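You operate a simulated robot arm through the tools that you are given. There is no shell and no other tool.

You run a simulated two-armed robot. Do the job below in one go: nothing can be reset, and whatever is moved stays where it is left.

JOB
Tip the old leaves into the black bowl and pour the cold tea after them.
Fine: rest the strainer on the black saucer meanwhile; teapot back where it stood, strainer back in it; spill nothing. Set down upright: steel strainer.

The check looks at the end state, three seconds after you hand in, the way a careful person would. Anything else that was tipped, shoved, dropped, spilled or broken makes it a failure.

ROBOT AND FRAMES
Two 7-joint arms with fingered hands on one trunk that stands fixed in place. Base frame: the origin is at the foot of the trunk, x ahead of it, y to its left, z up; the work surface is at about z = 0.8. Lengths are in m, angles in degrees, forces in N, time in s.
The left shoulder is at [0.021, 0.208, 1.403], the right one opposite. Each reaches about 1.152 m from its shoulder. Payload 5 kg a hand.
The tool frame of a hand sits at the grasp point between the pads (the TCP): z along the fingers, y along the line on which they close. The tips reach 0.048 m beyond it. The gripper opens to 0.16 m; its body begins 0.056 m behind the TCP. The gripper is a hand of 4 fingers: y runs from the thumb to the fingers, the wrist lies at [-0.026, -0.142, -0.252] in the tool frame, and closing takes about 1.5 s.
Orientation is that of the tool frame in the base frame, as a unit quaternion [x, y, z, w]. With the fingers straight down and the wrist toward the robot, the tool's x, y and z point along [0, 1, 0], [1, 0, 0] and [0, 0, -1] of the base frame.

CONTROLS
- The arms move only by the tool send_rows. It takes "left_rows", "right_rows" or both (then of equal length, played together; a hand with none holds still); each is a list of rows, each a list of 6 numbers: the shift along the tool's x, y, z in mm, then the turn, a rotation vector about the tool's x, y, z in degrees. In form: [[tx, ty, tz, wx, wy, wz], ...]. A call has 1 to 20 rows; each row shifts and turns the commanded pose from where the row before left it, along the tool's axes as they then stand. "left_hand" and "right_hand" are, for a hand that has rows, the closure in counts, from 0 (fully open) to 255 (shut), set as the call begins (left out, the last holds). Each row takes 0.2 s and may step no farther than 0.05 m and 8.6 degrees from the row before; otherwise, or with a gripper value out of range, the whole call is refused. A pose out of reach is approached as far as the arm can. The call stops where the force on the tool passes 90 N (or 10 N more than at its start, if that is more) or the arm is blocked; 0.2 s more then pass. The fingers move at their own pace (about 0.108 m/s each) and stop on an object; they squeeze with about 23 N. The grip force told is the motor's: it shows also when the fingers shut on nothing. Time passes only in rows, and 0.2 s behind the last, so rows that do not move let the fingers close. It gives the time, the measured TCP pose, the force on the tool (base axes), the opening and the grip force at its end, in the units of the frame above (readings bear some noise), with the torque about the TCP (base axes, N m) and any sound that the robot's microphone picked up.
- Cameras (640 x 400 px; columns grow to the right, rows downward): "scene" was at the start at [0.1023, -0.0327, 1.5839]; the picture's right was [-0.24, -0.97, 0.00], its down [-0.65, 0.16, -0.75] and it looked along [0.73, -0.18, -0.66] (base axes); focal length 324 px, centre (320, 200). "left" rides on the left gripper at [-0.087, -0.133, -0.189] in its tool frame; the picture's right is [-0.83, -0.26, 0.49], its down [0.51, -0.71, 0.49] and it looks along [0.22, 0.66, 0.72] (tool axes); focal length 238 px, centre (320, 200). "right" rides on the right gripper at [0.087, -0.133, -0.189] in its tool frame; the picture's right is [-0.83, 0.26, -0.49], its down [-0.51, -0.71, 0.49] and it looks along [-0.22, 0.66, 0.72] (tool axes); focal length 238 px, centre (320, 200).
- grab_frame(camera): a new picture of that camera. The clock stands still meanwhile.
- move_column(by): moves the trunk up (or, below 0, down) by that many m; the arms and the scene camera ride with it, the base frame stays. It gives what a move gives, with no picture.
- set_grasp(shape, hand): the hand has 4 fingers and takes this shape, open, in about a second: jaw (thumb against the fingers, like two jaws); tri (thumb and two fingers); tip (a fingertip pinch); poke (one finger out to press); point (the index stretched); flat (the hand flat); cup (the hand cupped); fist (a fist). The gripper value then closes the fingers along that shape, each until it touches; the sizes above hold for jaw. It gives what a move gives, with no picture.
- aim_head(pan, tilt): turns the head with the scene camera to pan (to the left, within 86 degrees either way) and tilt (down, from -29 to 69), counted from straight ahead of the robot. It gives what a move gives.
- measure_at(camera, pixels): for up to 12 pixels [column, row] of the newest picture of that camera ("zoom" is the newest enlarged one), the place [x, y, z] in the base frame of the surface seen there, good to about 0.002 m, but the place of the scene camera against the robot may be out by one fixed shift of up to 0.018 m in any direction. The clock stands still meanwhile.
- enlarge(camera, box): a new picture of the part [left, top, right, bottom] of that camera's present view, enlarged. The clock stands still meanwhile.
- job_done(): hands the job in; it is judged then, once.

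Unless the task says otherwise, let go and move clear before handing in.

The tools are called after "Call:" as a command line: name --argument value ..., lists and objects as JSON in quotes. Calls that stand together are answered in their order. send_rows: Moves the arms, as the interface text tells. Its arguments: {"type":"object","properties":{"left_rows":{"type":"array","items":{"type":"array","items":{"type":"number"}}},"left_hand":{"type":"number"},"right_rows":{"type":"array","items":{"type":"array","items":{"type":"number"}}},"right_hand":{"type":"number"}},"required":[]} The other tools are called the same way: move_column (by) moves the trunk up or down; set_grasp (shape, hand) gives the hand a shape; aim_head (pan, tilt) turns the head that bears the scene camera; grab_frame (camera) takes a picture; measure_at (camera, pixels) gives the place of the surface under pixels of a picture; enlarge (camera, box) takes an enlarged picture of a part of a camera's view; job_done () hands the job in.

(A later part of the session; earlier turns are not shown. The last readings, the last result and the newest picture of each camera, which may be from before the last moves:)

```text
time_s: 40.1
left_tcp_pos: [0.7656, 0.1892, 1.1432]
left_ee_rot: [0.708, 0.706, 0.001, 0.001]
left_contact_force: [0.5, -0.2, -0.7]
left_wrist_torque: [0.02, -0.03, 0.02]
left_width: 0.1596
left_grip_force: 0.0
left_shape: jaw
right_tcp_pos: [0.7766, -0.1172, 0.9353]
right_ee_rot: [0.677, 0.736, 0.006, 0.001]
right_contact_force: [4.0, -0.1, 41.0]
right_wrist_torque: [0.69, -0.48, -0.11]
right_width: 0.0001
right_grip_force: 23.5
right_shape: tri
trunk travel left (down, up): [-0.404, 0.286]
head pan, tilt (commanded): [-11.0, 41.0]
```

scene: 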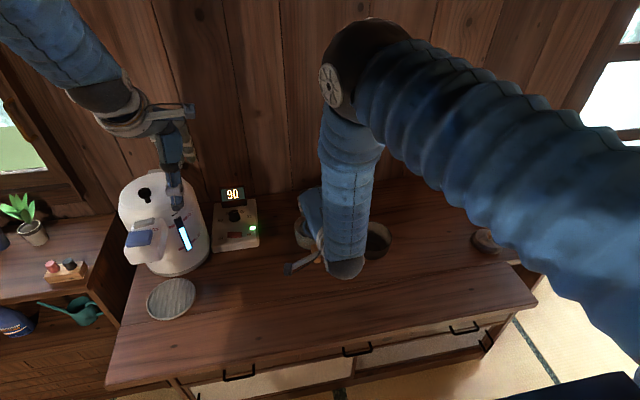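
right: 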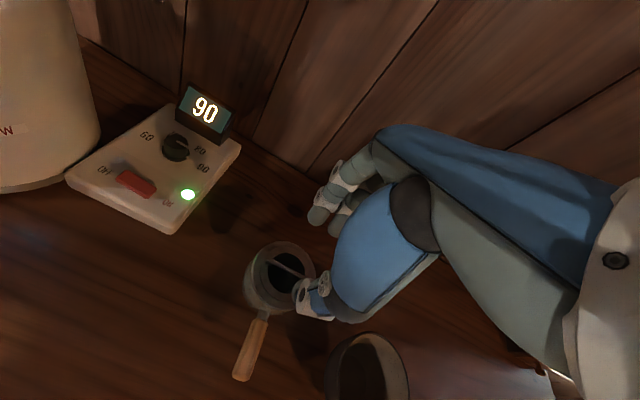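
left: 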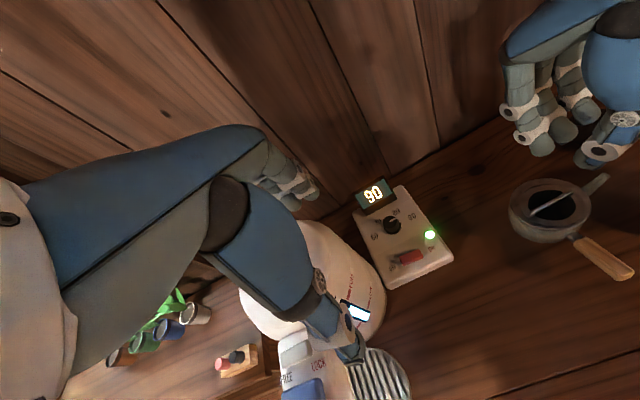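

The index touches the bar top at TCP z=0.936, giving a reach of exactly 0.048 m, at (0.784, -0.098). So the thumb must be the shorter one and rode over the bar on my first try. I'll lift and pitch +24° so the thumb tip comes as low as the fingers, then re-measure.

Call:
send_rows --right_rows '[[0, 0, -20, 0, 0, 0], [0, 0, -25, 0, 0, 0], [0, 0, 0, -8, 0, 0], [0, 0, 0, -8, 0, 0], [0, 0, 0, -8, 0, 0], [0, 0, 0, 0, 0, 0]]' --right_hand 223

Call:
enlarge --camera "left" --box '[530, 130, 630, 220]'

Call:
enlarge --camera "right" --box '[240, 190, 360, 310]'

```text
time_s: 41.5
left_tcp_pos: [0.7667, 0.1882, 1.1424]
left_ee_rot: [0.707, 0.707, 0.001, -0.001]
left_contact_force: [1.0, 0.2, 0.8]
left_wrist_torque: [0.02, 0.0, 0.02]
left_width: 0.1597
left_grip_force: 0.0
left_shape: jaw
right_tcp_pos: [0.7748, -0.1178, 0.975]
right_ee_rot: [0.662, 0.72, 0.155, 0.138]
right_contact_force: [-0.2, -0.1, 0.8]
right_wrist_torque: [-0.02, -0.01, 0.0]
right_width: 0.0198
right_grip_force: 0.1
right_shape: tri
trunk travel left (down, up): [-0.404, 0.286]
head pan, tilt (commanded): [-11.0, 41.0]
```

```text
4.44 times, centred on (580, 175) of left
```

zoom: 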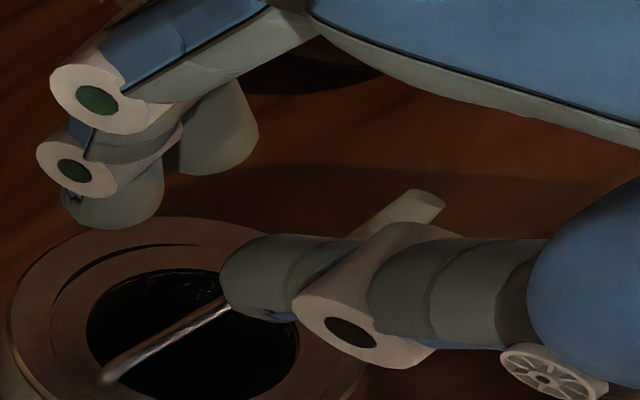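

```text
3.33 times, centred on (300, 250) of right
```

zoom: 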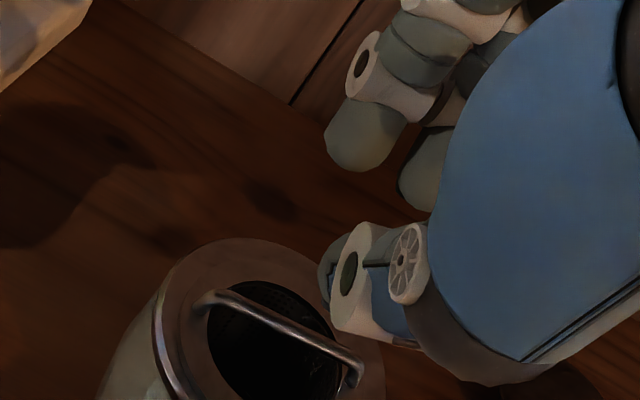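

The right view shows the whole bar, from (207,300) to (355,375), with the tips well above. I'll measure the bar and flange again.

Call:
measure_at --camera "zoom" --pixels '[[205, 302], [225, 297], [260, 312], [295, 331], [330, 350], [352, 365], [357, 380], [190, 330], [230, 275], [205, 360], [325, 310], [375, 350]]'

```text
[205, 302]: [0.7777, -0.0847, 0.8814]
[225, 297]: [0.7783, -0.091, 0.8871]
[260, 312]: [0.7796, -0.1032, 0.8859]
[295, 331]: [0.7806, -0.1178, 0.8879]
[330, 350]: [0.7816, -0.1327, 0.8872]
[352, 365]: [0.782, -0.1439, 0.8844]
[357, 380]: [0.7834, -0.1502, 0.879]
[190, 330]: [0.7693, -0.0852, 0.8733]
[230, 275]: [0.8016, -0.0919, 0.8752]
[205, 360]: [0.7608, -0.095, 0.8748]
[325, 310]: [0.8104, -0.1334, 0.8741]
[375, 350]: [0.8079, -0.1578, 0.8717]
```

The bar centre is now (0.781, -0.1175, 0.886), still about 5° yawed. I'll line up the approach with the thumb just on the near side of the bar and go in along the finger axis.

Call:
send_rows --right_rows '[[0, -13.5, 11.5, 0, 0, 0], [0, -14, 12, 0, 0, 0], [0, 0, 0, 0, 0, 0]]'

Call:
send_rows --right_rows '[[0, 0, 8, 0, 0, 0], [0, 0, 7, 0, 0, 0], [0, 0, 0, 0, 0, 0]]'

Call:
enlarge --camera "left" --box '[540, 140, 620, 220]'

Call:
enlarge --camera "right" --box '[260, 210, 340, 290]'

```text
time_s: 42.3
left_tcp_pos: [0.7667, 0.1898, 1.1424]
left_ee_rot: [0.707, 0.707, 0.0, 0.0]
left_contact_force: [-0.1, -0.2, -0.4]
left_wrist_torque: [-0.04, 0.01, -0.02]
left_width: 0.1597
left_grip_force: 0.0
left_shape: jaw
right_tcp_pos: [0.7567, -0.1183, 0.9426]
right_ee_rot: [0.662, 0.72, 0.155, 0.138]
right_contact_force: [0.2, 0.0, 0.2]
right_wrist_torque: [-0.03, 0.03, -0.02]
right_width: 0.0199
right_grip_force: 0.1
right_shape: tri
trunk travel left (down, up): [-0.404, 0.286]
head pan, tilt (commanded): [-11.0, 41.0]
```

```text
time_s: 43.1
left_tcp_pos: [0.7667, 0.1892, 1.1413]
left_ee_rot: [0.707, 0.707, 0.001, 0.0]
left_contact_force: [0.8, -1.2, -0.3]
left_wrist_torque: [0.0, 0.01, 0.0]
left_width: 0.1597
left_grip_force: 0.1
left_shape: jaw
right_tcp_pos: [0.7648, -0.1178, 0.9282]
right_ee_rot: [0.662, 0.72, 0.155, 0.138]
right_contact_force: [0.6, -0.7, 3.7]
right_wrist_torque: [0.0, -0.03, 0.04]
right_width: 0.0198
right_grip_force: 0.1
right_shape: tri
trunk travel left (down, up): [-0.404, 0.286]
head pan, tilt (commanded): [-11.0, 41.0]
```

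```text
5.00 times, centred on (580, 180) of left
```

zoom: 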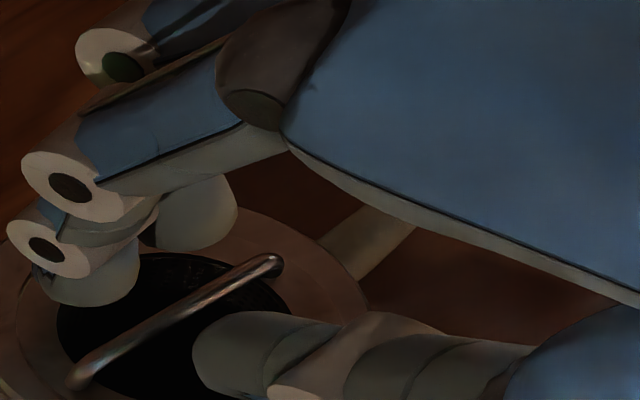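

```text
5.00 times, centred on (300, 250) of right
```

zoom: 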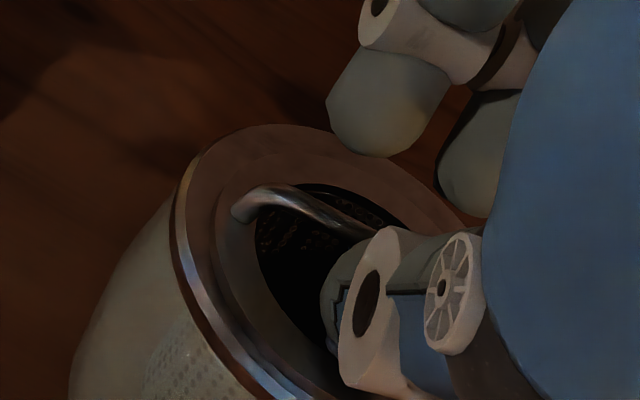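

There's a light contact (3.7 N) that appears to be the thumb's back near the hole's near lip. I'll narrow to 16 mm, shift 1 mm away from the lip, and continue in small steps.

Call:
send_rows --right_rows '[[0, 0, -4, 0, 0, 0], [0, 1.2, 0, 0, 0, 0], [0, 0, 0, 0, 0, 0]]' --right_hand 230

Call:
send_rows --right_rows '[[0, 0, 5, 0, 0, 0], [0, 0, 0, 0, 0, 0]]'

Call:
send_rows --right_rows '[[0, 0, 4, 0, 0, 0], [0, 0, 0, 0, 0, 0]]'

```text
time_s: 43.9
left_tcp_pos: [0.7665, 0.1892, 1.1407]
left_ee_rot: [0.707, 0.707, -0.001, 0.0]
left_contact_force: [0.5, 0.6, 0.0]
left_wrist_torque: [-0.02, 0.0, 0.02]
left_width: 0.1597
left_grip_force: 0.1
left_shape: jaw
right_tcp_pos: [0.7623, -0.1187, 0.9318]
right_ee_rot: [0.662, 0.72, 0.155, 0.138]
right_contact_force: [-0.4, 0.2, -0.3]
right_wrist_torque: [0.01, 0.0, -0.01]
right_width: 0.0158
right_grip_force: 0.1
right_shape: tri
trunk travel left (down, up): [-0.404, 0.286]
head pan, tilt (commanded): [-11.0, 41.0]
```

```text
time_s: 44.5
left_tcp_pos: [0.7648, 0.1888, 1.1427]
left_ee_rot: [0.707, 0.707, 0.0, 0.0]
left_contact_force: [-0.9, 0.2, 0.2]
left_wrist_torque: [0.01, -0.07, -0.01]
left_width: 0.1596
left_grip_force: 0.0
left_shape: jaw
right_tcp_pos: [0.7653, -0.1181, 0.9272]
right_ee_rot: [0.662, 0.72, 0.156, 0.139]
right_contact_force: [0.2, 0.5, 2.0]
right_wrist_torque: [-0.01, -0.05, -0.01]
right_width: 0.0159
right_grip_force: 0.0
right_shape: tri
trunk travel left (down, up): [-0.404, 0.286]
head pan, tilt (commanded): [-11.0, 41.0]
```

```text
time_s: 45.1
left_tcp_pos: [0.7665, 0.1889, 1.1417]
left_ee_rot: [0.707, 0.707, 0.0, 0.0]
left_contact_force: [-0.3, -0.1, -0.7]
left_wrist_torque: [-0.01, 0.0, 0.01]
left_width: 0.1595
left_grip_force: 0.0
left_shape: jaw
right_tcp_pos: [0.768, -0.118, 0.9252]
right_ee_rot: [0.662, 0.72, 0.155, 0.138]
right_contact_force: [0.4, -0.6, 3.4]
right_wrist_torque: [-0.02, 0.04, 0.0]
right_width: 0.0157
right_grip_force: 0.1
right_shape: tri
trunk travel left (down, up): [-0.404, 0.286]
head pan, tilt (commanded): [-11.0, 41.0]
```

The force stays small (3.4 N) and isn't rising stiffly. I'll continue 4 mm at a time.

Call:
send_rows --right_rows '[[0, 0, 4, 0, 0, 0], [0, 0, 0, 0, 0, 0]]'

Call:
enlarge --camera "left" --box '[540, 140, 620, 220]'

Call:
measure_at --camera "zoom" --pixels '[[80, 375], [130, 340], [180, 305], [230, 280], [275, 260], [205, 330], [210, 360], [240, 395], [70, 300], [110, 300], [200, 245], [250, 310]]'

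Call:
enlarge --camera "right" --box '[260, 210, 340, 290]'

```text
time_s: 45.7
left_tcp_pos: [0.7671, 0.189, 1.1419]
left_ee_rot: [0.707, 0.707, 0.0, 0.001]
left_contact_force: [0.6, -0.9, -1.0]
left_wrist_torque: [-0.04, 0.02, 0.01]
left_width: 0.1597
left_grip_force: 0.0
left_shape: jaw
right_tcp_pos: [0.7679, -0.1187, 0.9209]
right_ee_rot: [0.662, 0.72, 0.155, 0.139]
right_contact_force: [0.4, -1.3, 7.5]
right_wrist_torque: [-0.02, 0.07, -0.02]
right_width: 0.0158
right_grip_force: 0.0
right_shape: tri
trunk travel left (down, up): [-0.404, 0.286]
head pan, tilt (commanded): [-11.0, 41.0]
```

```text
5.00 times, centred on (580, 180) of left
```

zoom: 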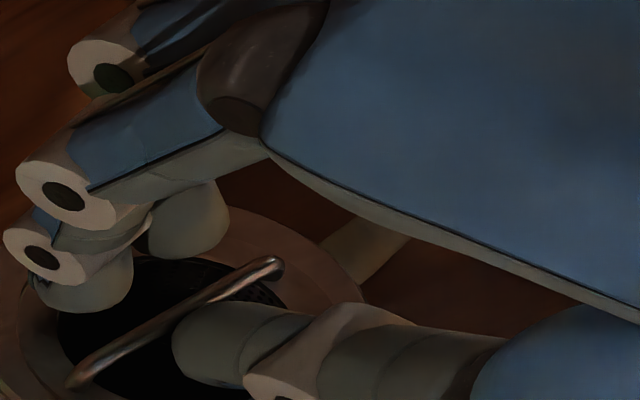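

```text
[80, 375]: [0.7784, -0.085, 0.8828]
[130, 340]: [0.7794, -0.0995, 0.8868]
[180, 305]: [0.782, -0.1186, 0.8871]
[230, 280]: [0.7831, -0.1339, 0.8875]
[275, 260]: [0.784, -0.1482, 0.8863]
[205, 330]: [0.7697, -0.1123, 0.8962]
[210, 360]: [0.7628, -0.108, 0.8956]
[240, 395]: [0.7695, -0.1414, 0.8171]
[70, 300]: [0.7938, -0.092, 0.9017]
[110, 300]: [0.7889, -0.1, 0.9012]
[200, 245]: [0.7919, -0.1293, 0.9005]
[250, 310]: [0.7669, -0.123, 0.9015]
```

```text
5.00 times, centred on (300, 250) of right
```

zoom: 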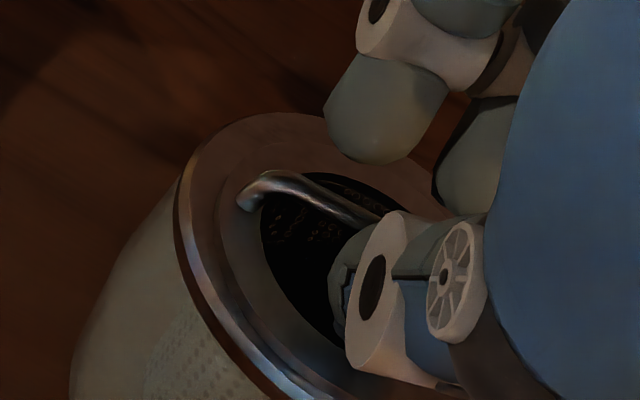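

The torque puts this soft contact at x≈0.757, the near lip, against the thumb's back. I'll shift 2.5 mm toward the bar to unload it, then go the last few millimetres.

Call:
send_rows --right_rows '[[0, 2.5, 0, 0, 0, 0], [0, 0, 0, 0, 0, 0]]'

Call:
send_rows --right_rows '[[0, 0, 3, 0, 0, 0], [0, 0, 0, 0, 0, 0]]'

Call:
send_rows --right_rows '[[0, 0, 3, 0, 0, 0], [0, 0, 0, 0, 0, 0]]'

Call:
enlarge --camera "left" --box '[540, 140, 620, 220]'

```text
time_s: 46.3
left_tcp_pos: [0.7661, 0.1898, 1.1416]
left_ee_rot: [0.708, 0.706, 0.0, 0.0]
left_contact_force: [0.0, -0.5, -0.3]
left_wrist_torque: [-0.03, 0.0, -0.01]
left_width: 0.1596
left_grip_force: 0.0
left_shape: jaw
right_tcp_pos: [0.7716, -0.1185, 0.9217]
right_ee_rot: [0.662, 0.72, 0.155, 0.138]
right_contact_force: [-0.2, 0.1, 0.9]
right_wrist_torque: [-0.03, -0.06, 0.01]
right_width: 0.016
right_grip_force: 0.0
right_shape: tri
trunk travel left (down, up): [-0.404, 0.286]
head pan, tilt (commanded): [-11.0, 41.0]
```

```text
time_s: 46.9
left_tcp_pos: [0.7671, 0.1888, 1.1436]
left_ee_rot: [0.707, 0.707, 0.0, 0.0]
left_contact_force: [-0.2, -0.5, 0.4]
left_wrist_torque: [0.03, -0.04, -0.03]
left_width: 0.1597
left_grip_force: 0.0
left_shape: jaw
right_tcp_pos: [0.7728, -0.1179, 0.9206]
right_ee_rot: [0.661, 0.72, 0.156, 0.14]
right_contact_force: [-2.3, -0.3, 7.8]
right_wrist_torque: [-0.07, 0.07, -0.03]
right_width: 0.0161
right_grip_force: 0.0
right_shape: tri
trunk travel left (down, up): [-0.404, 0.286]
head pan, tilt (commanded): [-11.0, 41.0]
```

```text
time_s: 47.5
left_tcp_pos: [0.7659, 0.1891, 1.143]
left_ee_rot: [0.707, 0.707, 0.001, 0.0]
left_contact_force: [1.0, -0.8, -0.2]
left_wrist_torque: [0.0, -0.03, 0.02]
left_width: 0.1596
left_grip_force: 0.1
left_shape: jaw
right_tcp_pos: [0.7724, -0.1176, 0.9169]
right_ee_rot: [0.661, 0.721, 0.156, 0.138]
right_contact_force: [-0.9, -0.3, 13.3]
right_wrist_torque: [-0.03, 0.1, -0.03]
right_width: 0.016
right_grip_force: 0.0
right_shape: tri
trunk travel left (down, up): [-0.404, 0.286]
head pan, tilt (commanded): [-11.0, 41.0]
```

```text
5.00 times, centred on (580, 180) of left
```

zoom: 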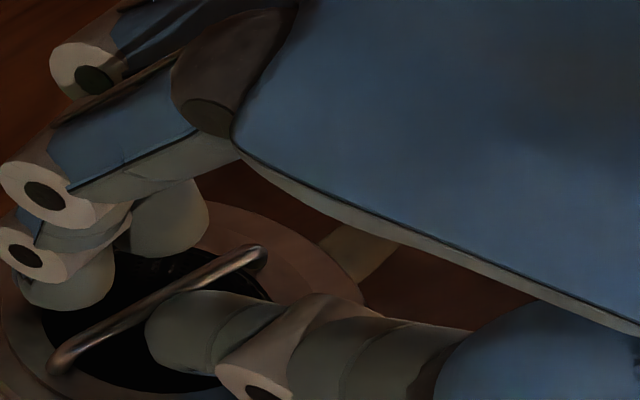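

The force is 13 N at TCP z 0.917, and in the left view the bar seems to have shifted a little. I'll re-measure it.

Call:
measure_at --camera "zoom" --pixels '[[60, 362], [110, 328], [160, 298], [210, 270], [255, 252], [150, 325], [160, 350], [180, 365], [60, 300], [100, 295], [180, 250], [215, 300]]'

Call:
enlarge --camera "right" --box '[250, 200, 350, 300]'

```text
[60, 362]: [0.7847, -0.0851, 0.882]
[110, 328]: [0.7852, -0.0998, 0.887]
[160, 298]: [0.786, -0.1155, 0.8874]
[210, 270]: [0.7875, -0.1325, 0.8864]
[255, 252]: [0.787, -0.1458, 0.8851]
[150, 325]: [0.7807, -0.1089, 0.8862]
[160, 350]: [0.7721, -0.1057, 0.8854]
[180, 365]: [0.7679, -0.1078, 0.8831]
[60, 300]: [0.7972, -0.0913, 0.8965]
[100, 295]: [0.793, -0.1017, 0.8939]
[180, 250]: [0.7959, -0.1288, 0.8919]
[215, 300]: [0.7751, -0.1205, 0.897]
```

```text
4.00 times, centred on (300, 250) of right
```

zoom: 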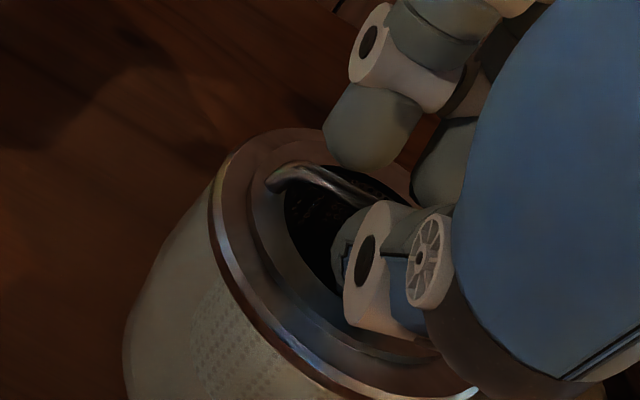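

The thumb has pushed the pot about 5 mm forward, back toward where it stood, and the bar is centred between the pads. I'll close to about 9 mm so the thumb leaves the lip, then check the force and depth.

Call:
send_rows --right_rows '[[0, 0, 0, 0, 0, 0], [0, 0, 0, 0, 0, 0], [0, 0, 0, 0, 0, 0]]' --right_hand 240

Call:
send_rows --right_rows '[[0, 0, 3, 0, 0, 0], [0, 0, 0, 0, 0, 0]]'

Call:
enlarge --camera "left" --box '[540, 140, 620, 220]'

Call:
measure_at --camera "zoom" --pixels '[[60, 362], [110, 328], [160, 298], [210, 270], [255, 252], [150, 325], [160, 350], [60, 300], [100, 295], [180, 250]]'

```text
time_s: 48.3
left_tcp_pos: [0.7664, 0.1892, 1.1419]
left_ee_rot: [0.707, 0.707, 0.0, 0.0]
left_contact_force: [-0.6, 0.0, -0.3]
left_wrist_torque: [0.02, 0.03, 0.0]
left_width: 0.1596
left_grip_force: 0.0
left_shape: jaw
right_tcp_pos: [0.7731, -0.118, 0.9152]
right_ee_rot: [0.661, 0.72, 0.156, 0.138]
right_contact_force: [-4.7, -1.0, 11.6]
right_wrist_torque: [0.0, 0.12, -0.02]
right_width: 0.0102
right_grip_force: 0.0
right_shape: tri
trunk travel left (down, up): [-0.404, 0.286]
head pan, tilt (commanded): [-11.0, 41.0]
```

```text
time_s: 48.9
left_tcp_pos: [0.7663, 0.1888, 1.1436]
left_ee_rot: [0.707, 0.707, 0.0, 0.0]
left_contact_force: [-0.1, 0.9, 0.1]
left_wrist_torque: [0.0, 0.0, 0.02]
left_width: 0.1596
left_grip_force: 0.0
left_shape: jaw
right_tcp_pos: [0.7741, -0.1174, 0.9151]
right_ee_rot: [0.662, 0.72, 0.156, 0.139]
right_contact_force: [-3.3, 0.7, 16.4]
right_wrist_torque: [-0.02, 0.11, -0.01]
right_width: 0.0103
right_grip_force: 0.1
right_shape: tri
trunk travel left (down, up): [-0.404, 0.286]
head pan, tilt (commanded): [-11.0, 41.0]
```

```text
5.00 times, centred on (580, 180) of left
```

zoom: 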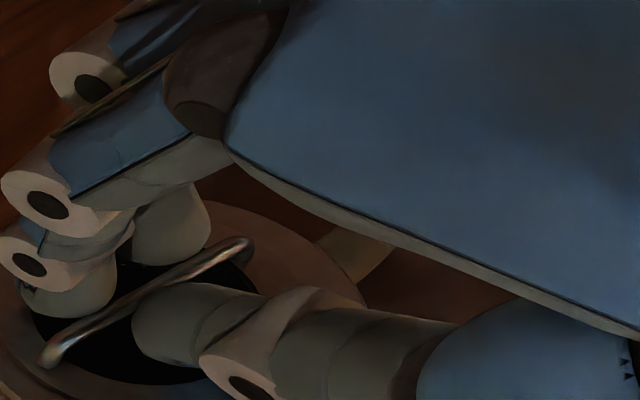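

```text
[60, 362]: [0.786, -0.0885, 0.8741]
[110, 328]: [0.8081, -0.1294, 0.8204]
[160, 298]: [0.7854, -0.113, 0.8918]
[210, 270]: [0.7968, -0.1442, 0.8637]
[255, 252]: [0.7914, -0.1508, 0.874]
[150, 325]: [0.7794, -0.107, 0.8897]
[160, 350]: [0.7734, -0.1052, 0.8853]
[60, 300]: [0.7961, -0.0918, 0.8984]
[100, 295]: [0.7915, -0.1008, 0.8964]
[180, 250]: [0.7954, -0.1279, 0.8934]
```

The thumb now sits under the near side of the bar with the bar passing over it at about (160,285), and the index is almost touching from the far side. I'll close fully.

Call:
send_rows --right_rows '[[0, 0, 0, 0, 0, 0], [0, 0, 0, 0, 0, 0], [0, 0, 0, 0, 0, 0], [0, 0, 0, 0, 0, 0]]' --right_hand 255

Call:
enlarge --camera "left" --box '[540, 140, 620, 220]'

Call:
enlarge --camera "right" --box '[250, 200, 350, 300]'

```text
time_s: 49.9
left_tcp_pos: [0.7656, 0.1892, 1.1428]
left_ee_rot: [0.707, 0.707, -0.001, -0.001]
left_contact_force: [-0.7, 0.5, -0.1]
left_wrist_torque: [-0.01, 0.03, -0.03]
left_width: 0.1597
left_grip_force: 0.0
left_shape: jaw
right_tcp_pos: [0.7749, -0.1177, 0.9129]
right_ee_rot: [0.662, 0.72, 0.156, 0.139]
right_contact_force: [-2.1, 0.1, 9.4]
right_wrist_torque: [0.02, -0.06, -0.02]
right_width: 0.0098
right_grip_force: 23.0
right_shape: tri
trunk travel left (down, up): [-0.404, 0.286]
head pan, tilt (commanded): [-11.0, 41.0]
```

```text
5.00 times, centred on (580, 180) of left
```

zoom: 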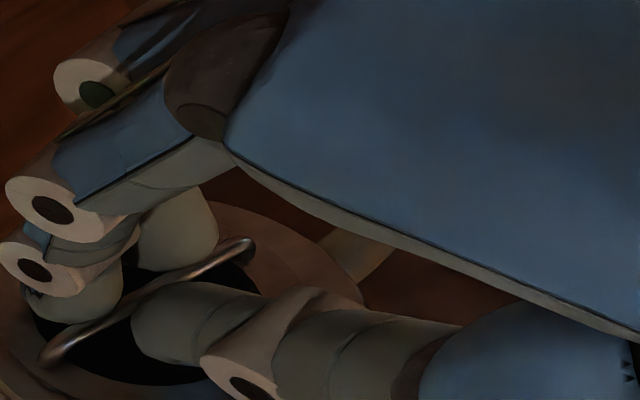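

```text
4.00 times, centred on (300, 250) of right
```

zoom: 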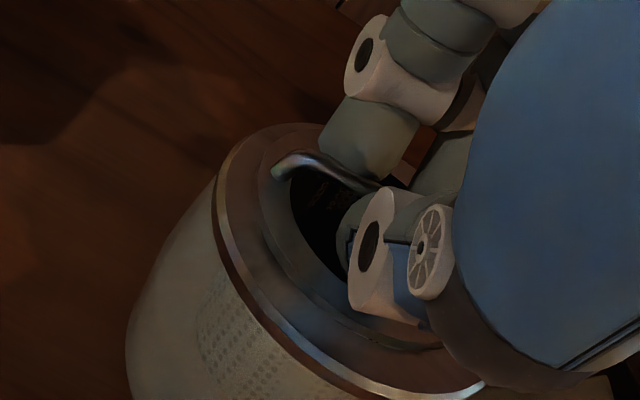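

Width 9.8 mm with 23 N of grip: something is held between thumb and fingers, apparently the bar. I'll test with a slow 10 mm vertical lift.

Call:
send_rows --right_rows '[[0, 1.6, -3.7, 0, 0, 0], [0, 1.6, -3.7, 0, 0, 0], [0, 1.6, -3.7, 0, 0, 0], [0, 0, 0, 0, 0, 0]]'

Call:
enlarge --camera "left" --box '[530, 130, 630, 230]'

Call:
enlarge --camera "right" --box '[250, 200, 350, 300]'

```text
time_s: 50.9
left_tcp_pos: [0.7672, 0.1894, 1.1412]
left_ee_rot: [0.708, 0.706, -0.001, 0.0]
left_contact_force: [0.0, 0.0, -0.6]
left_wrist_torque: [0.01, -0.03, 0.02]
left_width: 0.1598
left_grip_force: 0.0
left_shape: jaw
right_tcp_pos: [0.7733, -0.1175, 0.9246]
right_ee_rot: [0.663, 0.72, 0.154, 0.138]
right_contact_force: [-0.2, 0.2, -0.6]
right_wrist_torque: [0.02, 0.02, 0.04]
right_width: 0.0095
right_grip_force: 23.0
right_shape: tri
trunk travel left (down, up): [-0.404, 0.286]
head pan, tilt (commanded): [-11.0, 41.0]
```

```text
4.00 times, centred on (580, 180) of left
```

zoom: 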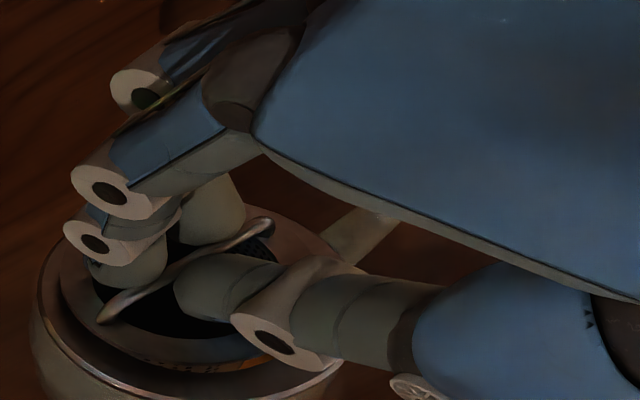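

```text
4.00 times, centred on (300, 250) of right
```

zoom: 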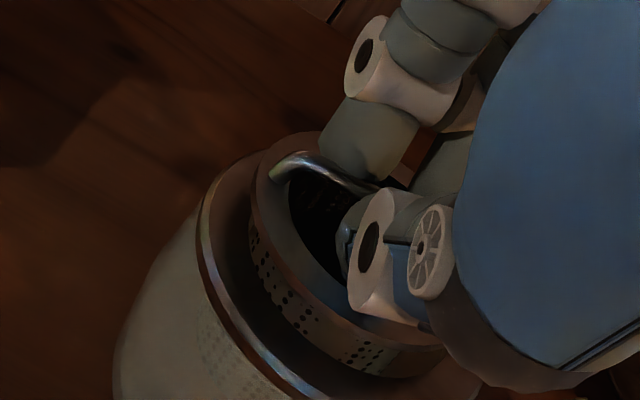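

The strainer is up: its perforated basket now shows above the pot rim at (270,290) in the right view. I'll keep lifting straight up slowly.

Call:
send_rows --right_rows '[[0, 4.1, -9.1, 0, 0, 0], [0, 4.1, -9.1, 0, 0, 0], [0, 4.1, -9.1, 0, 0, 0], [0, 4.1, -9.1, 0, 0, 0], [0, 4.1, -9.1, 0, 0, 0], [0, 4.1, -9.1, 0, 0, 0], [0, 0, 0, 0, 0, 0]]'

Call:
send_rows --right_rows '[[0, 4.1, -9.1, 0, 0, 0], [0, 4.1, -9.1, 0, 0, 0], [0, 4.1, -9.1, 0, 0, 0], [0, 4.1, -9.1, 0, 0, 0], [0, 0, 0, 0, 0, 0]]'

Call:
enlarge --camera "left" --box '[500, 80, 640, 240]'

Call:
enlarge --camera "right" --box '[220, 180, 380, 340]'

Call:
enlarge --camera "scene" --box '[250, 150, 410, 250]'

```text
time_s: 52.5
left_tcp_pos: [0.7666, 0.1889, 1.1411]
left_ee_rot: [0.707, 0.707, 0.0, 0.0]
left_contact_force: [-0.1, -0.7, 0.3]
left_wrist_torque: [0.02, 0.0, -0.02]
left_width: 0.1595
left_grip_force: 0.2
left_shape: jaw
right_tcp_pos: [0.7754, -0.1159, 0.9851]
right_ee_rot: [0.662, 0.72, 0.155, 0.139]
right_contact_force: [0.5, 0.3, -1.0]
right_wrist_torque: [0.0, 0.0, 0.02]
right_width: 0.0096
right_grip_force: 22.9
right_shape: tri
trunk travel left (down, up): [-0.404, 0.286]
head pan, tilt (commanded): [-11.0, 41.0]
```

```text
time_s: 53.7
left_tcp_pos: [0.7676, 0.1884, 1.1415]
left_ee_rot: [0.707, 0.707, 0.0, 0.0]
left_contact_force: [0.7, -0.5, 0.3]
left_wrist_torque: [0.0, 0.01, 0.02]
left_width: 0.1596
left_grip_force: 0.1
left_shape: jaw
right_tcp_pos: [0.7749, -0.1178, 1.0254]
right_ee_rot: [0.662, 0.72, 0.156, 0.137]
right_contact_force: [0.5, -0.2, -0.3]
right_wrist_torque: [0.02, 0.01, 0.03]
right_width: 0.0096
right_grip_force: 23.2
right_shape: tri
trunk travel left (down, up): [-0.404, 0.286]
head pan, tilt (commanded): [-11.0, 41.0]
```

```text
2.50 times, centred on (570, 160) of left
```

zoom: 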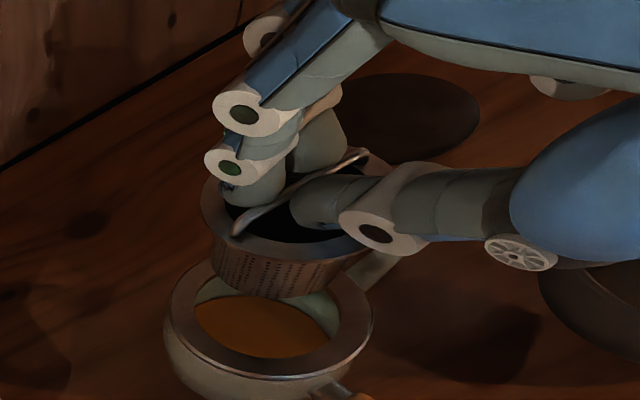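

```text
2.50 times, centred on (300, 260) of right
```

zoom: 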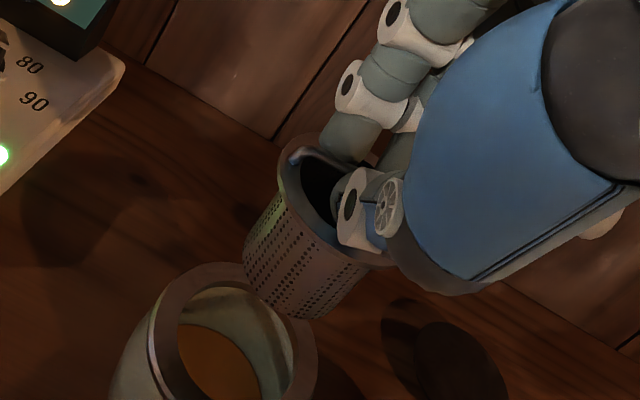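

```text
4.00 times, centred on (330, 200) of scene
```

zoom: 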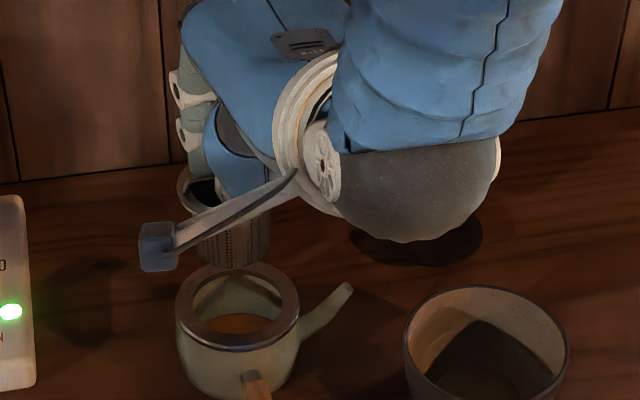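

The strainer is out cleanly with the basket full of dark leaves, and the amber tea is visible in the pot. I'll carry it slowly over the bowl, keeping it level.

Call:
send_rows --right_rows '[[-8, -3.4, -4, 0, 0, 0], [-14, -6, -7, 0, 0, 0], [-16, -6.8, -7.9, 0, 0, 0], [-16, -6.8, -7.9, 0, 0, 0], [-16, -6.8, -7.9, 0, 0, 0], [-16, -6.8, -7.9, 0, 0, 0], [-16, -6.8, -7.9, 0, 0, 0], [-16, -6.8, -7.9, 0, 0, 0], [-16, -6.8, -7.9, 0, 0, 0], [-14, -6, -7, 0, 0, 0], [-12, -5.1, -6, 0, 0, 0], [0, 0, 0, 0, 0, 0]]'

Call:
grab_frame --camera "scene"

Call:
grab_frame --camera "right"

Call:
grab_frame --camera "left"

```text
time_s: 56.3
left_tcp_pos: [0.7672, 0.1882, 1.1416]
left_ee_rot: [0.707, 0.707, 0.001, 0.0]
left_contact_force: [1.3, 0.0, -0.3]
left_wrist_torque: [-0.04, 0.0, -0.01]
left_width: 0.1593
left_grip_force: 0.0
left_shape: jaw
right_tcp_pos: [0.6949, -0.2852, 1.0697]
right_ee_rot: [0.662, 0.72, 0.155, 0.138]
right_contact_force: [0.1, 0.1, 0.5]
right_wrist_torque: [-0.03, 0.04, 0.01]
right_width: 0.0096
right_grip_force: 23.0
right_shape: tri
trunk travel left (down, up): [-0.404, 0.286]
head pan, tilt (commanded): [-11.0, 41.0]
```

```text
taken
```

scene: 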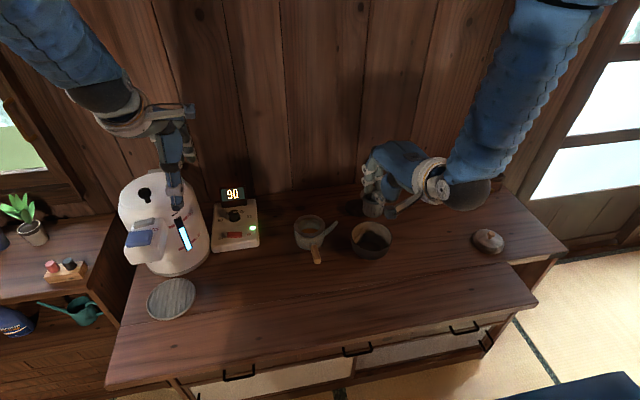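

```text
taken
```

right: 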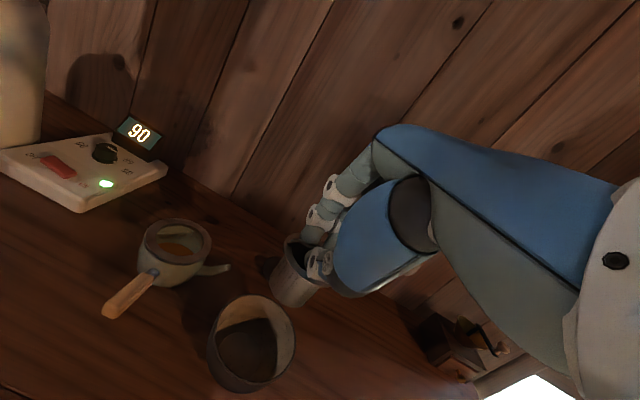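

```text
taken
```

left: 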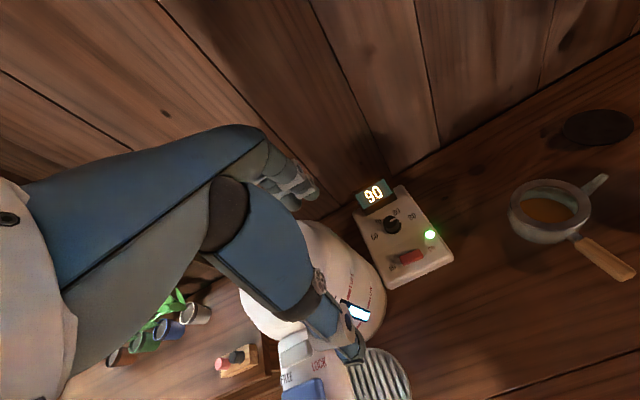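

The strainer hangs near the bowl, with the arm's elbow out to the right. I'll measure the bowl rim and the strainer's position in the right view.

Call:
measure_at --camera "right" --pixels '[[209, 345], [294, 325], [245, 297], [280, 380], [270, 302], [280, 290], [305, 300], [272, 285], [288, 240], [295, 300], [245, 345], [216, 315]]'

Call:
enlarge --camera "right" --box '[200, 210, 360, 400]'

```text
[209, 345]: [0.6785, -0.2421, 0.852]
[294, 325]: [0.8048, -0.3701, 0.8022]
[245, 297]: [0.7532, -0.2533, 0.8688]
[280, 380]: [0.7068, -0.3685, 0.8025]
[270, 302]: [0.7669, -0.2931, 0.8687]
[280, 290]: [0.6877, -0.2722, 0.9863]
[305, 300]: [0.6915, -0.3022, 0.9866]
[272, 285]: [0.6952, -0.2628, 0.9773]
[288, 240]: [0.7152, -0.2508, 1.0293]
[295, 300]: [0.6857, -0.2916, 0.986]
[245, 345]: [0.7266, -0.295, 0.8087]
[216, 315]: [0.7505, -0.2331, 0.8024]
```

```text
2.11 times, centred on (280, 305) of right
```

zoom: 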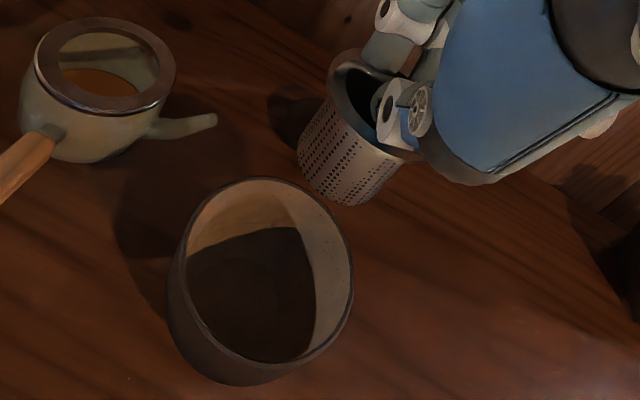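

The strainer's rim centre is at about (0.71, -0.285, 1.03), right over the bowl. I'll first pitch it 20° about its rim centre, which keeps the wrist high, then begin the roll.

Call:
send_rows --right_rows '[[0.3, -3.74, 0, -4.98, -0.4, -0.18], [0.3, -3.74, 0, -4.98, -0.4, -0.18], [0.3, -3.74, 0, -4.98, -0.4, -0.18], [0.3, -3.74, 0, -4.98, -0.4, -0.18], [0, -7, 7.2, 0, 0, 0], [0, -7, 7.2, 0, 0, 0], [0, 0, 0, 0, 0, 0]]'

Call:
send_rows --right_rows '[[-2.83, -0.39, 0.07, -0.41, 3.58, 3.465], [-2.83, -0.39, 0.07, -0.41, 3.58, 3.465], [-2.83, -0.39, 0.07, -0.41, 3.58, 3.465], [-2.83, -0.39, 0.07, -0.41, 3.58, 3.465], [-2.83, -0.39, 0.07, -0.41, 3.58, 3.465], [-2.83, -0.39, 0.07, -0.41, 3.58, 3.465], [0, 0, 0, 0, 0, 0]]'

Call:
enlarge --camera "scene" --box '[310, 120, 510, 280]'

Call:
grab_frame --camera "right"

```text
time_s: 57.9
left_tcp_pos: [0.7662, 0.1887, 1.1421]
left_ee_rot: [0.708, 0.707, 0.0, 0.0]
left_contact_force: [0.4, 0.1, -0.2]
left_wrist_torque: [0.0, -0.04, 0.01]
left_width: 0.1599
left_grip_force: 0.0
left_shape: jaw
right_tcp_pos: [0.6828, -0.2865, 1.0413]
right_ee_rot: [0.626, 0.684, 0.268, 0.261]
right_contact_force: [-0.4, 0.5, 0.3]
right_wrist_torque: [-0.02, -0.01, 0.0]
right_width: 0.0095
right_grip_force: 22.6
right_shape: tri
trunk travel left (down, up): [-0.404, 0.286]
head pan, tilt (commanded): [-11.0, 41.0]
```

```text
time_s: 59.5
left_tcp_pos: [0.7669, 0.1901, 1.1413]
left_ee_rot: [0.707, 0.707, 0.0, 0.0]
left_contact_force: [-0.2, 0.5, 1.0]
left_wrist_torque: [-0.04, -0.01, 0.02]
left_width: 0.1595
left_grip_force: 0.0
left_shape: jaw
right_tcp_pos: [0.6822, -0.3012, 1.0356]
right_ee_rot: [0.672, 0.591, 0.436, 0.09]
right_contact_force: [0.6, 0.1, 0.4]
right_wrist_torque: [0.0, -0.01, -0.05]
right_width: 0.0096
right_grip_force: 23.1
right_shape: tri
trunk travel left (down, up): [-0.404, 0.286]
head pan, tilt (commanded): [-11.0, 41.0]
```

```text
2.50 times, centred on (410, 200) of scene
```

zoom: 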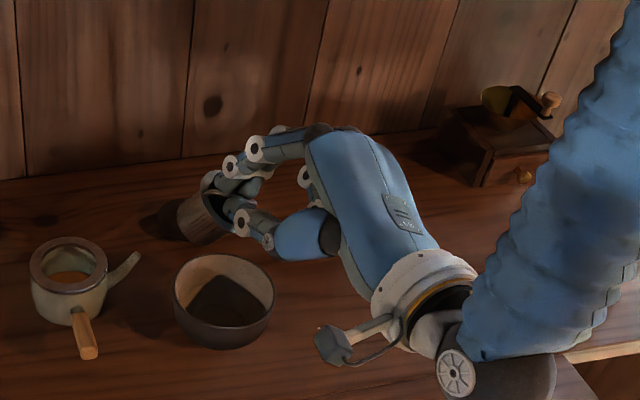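

```text
taken
```

right: 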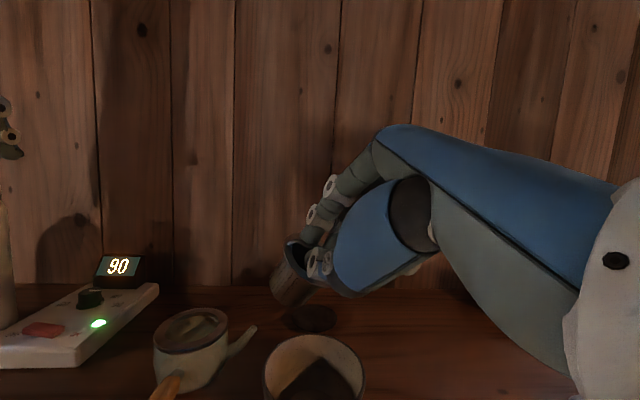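

The roll works smoothly and the strainer (scene zoom (200,215)) stays over the bowl's centre by kinematics. I'll roll another 30° and watch.

Call:
send_rows --right_rows '[[-2.83, -0.39, 0.07, -0.41, 3.58, 3.465], [-2.83, -0.39, 0.07, -0.41, 3.58, 3.465], [-2.83, -0.39, 0.07, -0.41, 3.58, 3.465], [-2.83, -0.39, 0.07, -0.41, 3.58, 3.465], [-2.83, -0.39, 0.07, -0.41, 3.58, 3.465], [-2.83, -0.39, 0.07, -0.41, 3.58, 3.465], [0, 0, 0, 0, 0, 0]]'

Call:
enlarge --camera "scene" --box '[310, 120, 510, 280]'

Call:
enlarge --camera "right" --box '[220, 220, 420, 400]'

```text
time_s: 61.1
left_tcp_pos: [0.7664, 0.1885, 1.1413]
left_ee_rot: [0.707, 0.708, 0.0, 0.0]
left_contact_force: [0.5, 0.2, -0.1]
left_wrist_torque: [-0.07, -0.03, -0.04]
left_width: 0.1595
left_grip_force: 0.0
left_shape: jaw
right_tcp_pos: [0.6821, -0.3131, 1.0234]
right_ee_rot: [0.672, 0.459, 0.575, -0.086]
right_contact_force: [0.8, 1.2, 0.1]
right_wrist_torque: [-0.07, 0.01, -0.03]
right_width: 0.0094
right_grip_force: 23.3
right_shape: tri
trunk travel left (down, up): [-0.404, 0.286]
head pan, tilt (commanded): [-11.0, 41.0]
```

```text
2.50 times, centred on (410, 200) of scene
```

zoom: 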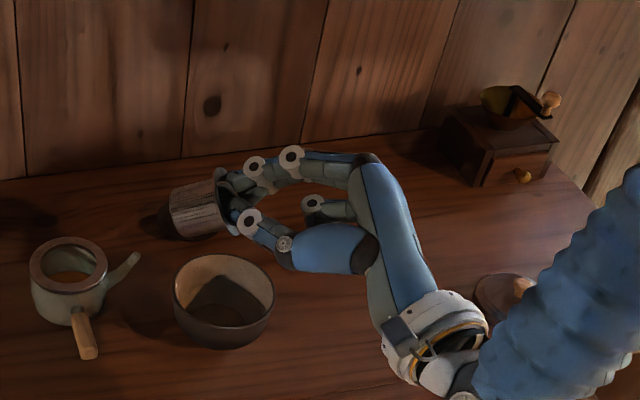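

```text
2.22 times, centred on (320, 310) of right
```

zoom: 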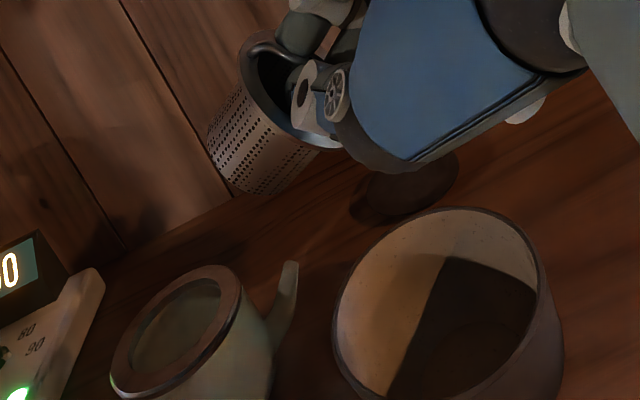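

The tilt is now about 62° with no leaves out yet, and everything is clear of the bowl. I'll continue slowly at 3° per row.

Call:
send_rows --right_rows '[[-1.7, -0.23, 0.04, -0.246, 2.148, 2.079], [-1.7, -0.23, 0.04, -0.246, 2.148, 2.079], [-1.7, -0.23, 0.04, -0.246, 2.148, 2.079], [-1.7, -0.23, 0.04, -0.246, 2.148, 2.079], [-1.7, -0.23, 0.04, -0.246, 2.148, 2.079], [-1.7, -0.23, 0.04, -0.246, 2.148, 2.079], [-1.7, -0.23, 0.04, -0.246, 2.148, 2.079], [-1.7, -0.23, 0.04, -0.246, 2.148, 2.079], [-1.7, -0.23, 0.04, -0.246, 2.148, 2.079], [-1.7, -0.23, 0.04, -0.246, 2.148, 2.079], [0, 0, 0, 0, 0, 0]]'

Call:
enlarge --camera "scene" --box '[310, 120, 510, 280]'

Call:
enlarge --camera "right" --box '[220, 220, 420, 400]'

```text
time_s: 63.5
left_tcp_pos: [0.766, 0.1894, 1.1426]
left_ee_rot: [0.707, 0.708, 0.0, 0.0]
left_contact_force: [0.2, 0.9, -0.1]
left_wrist_torque: [0.01, -0.01, 0.0]
left_width: 0.1596
left_grip_force: 0.0
left_shape: jaw
right_tcp_pos: [0.6815, -0.3172, 1.0073]
right_ee_rot: [0.628, 0.294, 0.674, -0.256]
right_contact_force: [-0.4, -0.4, -0.4]
right_wrist_torque: [0.02, 0.03, 0.03]
right_width: 0.0095
right_grip_force: 22.9
right_shape: tri
trunk travel left (down, up): [-0.404, 0.286]
head pan, tilt (commanded): [-11.0, 41.0]
```

```text
2.50 times, centred on (410, 200) of scene
```

zoom: 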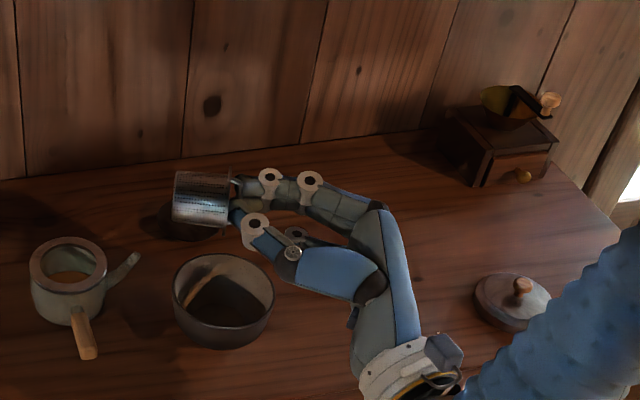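

```text
2.22 times, centred on (320, 310) of right
```

zoom: 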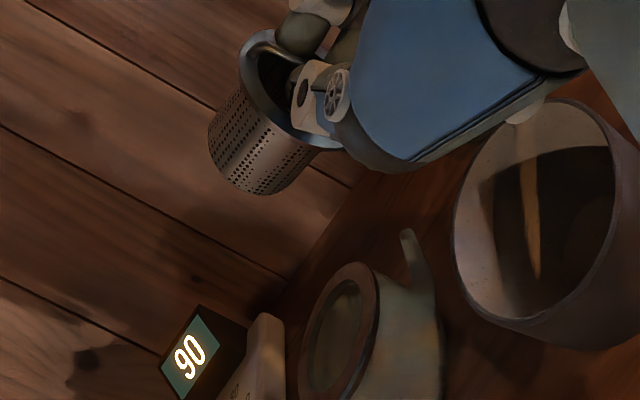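

The tilt is now about 90° and the bowl still looks empty of leaves. I'll keep rolling.

Call:
send_rows --right_rows '[[-1.7, -0.23, 0.04, -0.246, 2.148, 2.079], [-1.7, -0.23, 0.04, -0.246, 2.148, 2.079], [-1.7, -0.23, 0.04, -0.246, 2.148, 2.079], [-1.7, -0.23, 0.04, -0.246, 2.148, 2.079], [-1.7, -0.23, 0.04, -0.246, 2.148, 2.079], [-1.7, -0.23, 0.04, -0.246, 2.148, 2.079], [-1.7, -0.23, 0.04, -0.246, 2.148, 2.079], [-1.7, -0.23, 0.04, -0.246, 2.148, 2.079], [0, 0, 0, 0, 0, 0]]'

Call:
enlarge --camera "scene" --box '[310, 120, 510, 280]'

Call:
enlarge --camera "right" --box '[220, 220, 420, 400]'

```text
time_s: 65.5
left_tcp_pos: [0.7682, 0.1886, 1.1421]
left_ee_rot: [0.708, 0.707, 0.001, 0.0]
left_contact_force: [-0.4, 0.2, 0.0]
left_wrist_torque: [-0.01, 0.0, 0.01]
left_width: 0.1598
left_grip_force: 0.0
left_shape: jaw
right_tcp_pos: [0.6833, -0.3124, 0.9934]
right_ee_rot: [0.561, 0.147, 0.72, -0.381]
right_contact_force: [0.7, 0.6, 0.1]
right_wrist_torque: [-0.05, 0.03, 0.02]
right_width: 0.0096
right_grip_force: 22.9
right_shape: tri
trunk travel left (down, up): [-0.404, 0.286]
head pan, tilt (commanded): [-11.0, 41.0]
```

```text
2.50 times, centred on (410, 200) of scene
```

zoom: 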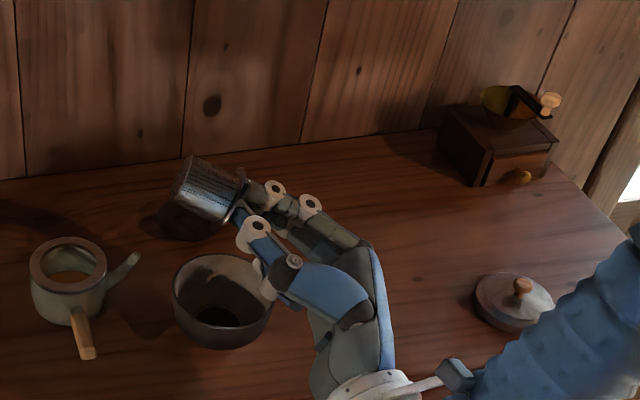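

```text
2.22 times, centred on (320, 310) of right
```

zoom: 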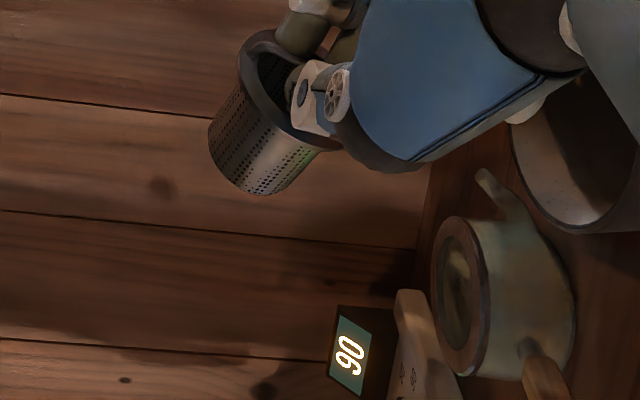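

A dark patch has appeared in the bowl at scene zoom (220,318), possibly leaves. I'll enlarge the bowl.

Call:
enlarge --camera "scene" --box '[365, 210, 435, 265]'

Call:
enlarge --camera "scene" --box '[365, 170, 435, 225]'

```text
7.27 times, centred on (400, 238) of scene
```

zoom: 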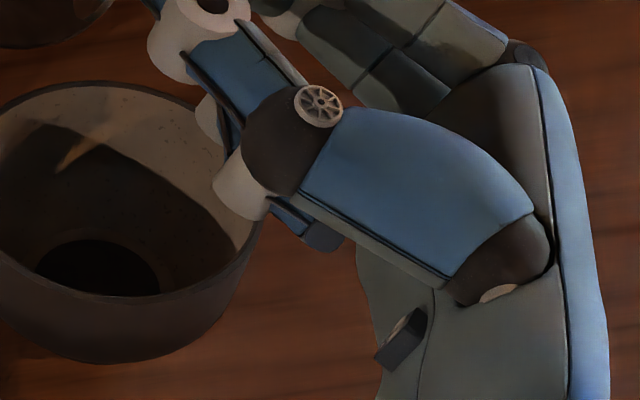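

```text
7.27 times, centred on (400, 198) of scene
```

zoom: 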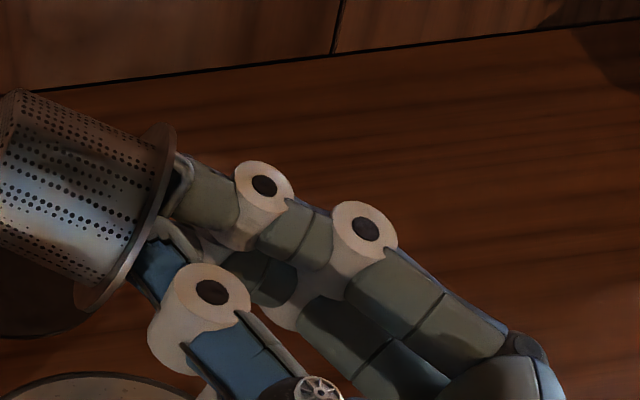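

The bowl's bottom now shows a dark disc, so leaves have dropped in. I'll measure how close the hand is to the bowl before rolling further.

Call:
measure_at --camera "scene" --pixels '[[389, 240], [390, 238], [400, 242], [397, 256], [394, 262], [388, 233], [366, 240], [378, 222], [385, 245], [380, 240]]'

Call:
grab_frame --camera "scene"

```text
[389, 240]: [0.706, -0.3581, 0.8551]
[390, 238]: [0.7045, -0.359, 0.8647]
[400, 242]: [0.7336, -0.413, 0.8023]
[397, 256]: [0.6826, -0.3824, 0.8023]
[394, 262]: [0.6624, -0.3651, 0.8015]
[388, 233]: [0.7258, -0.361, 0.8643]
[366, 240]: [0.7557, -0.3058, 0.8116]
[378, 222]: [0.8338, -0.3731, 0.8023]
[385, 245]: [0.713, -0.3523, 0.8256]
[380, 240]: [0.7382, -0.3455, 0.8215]
```

```text
taken
```

scene: 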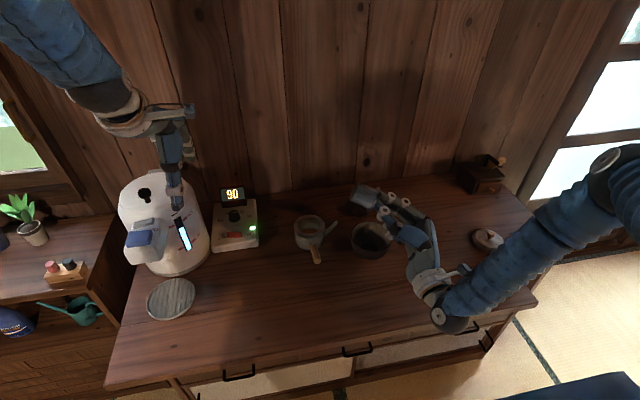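

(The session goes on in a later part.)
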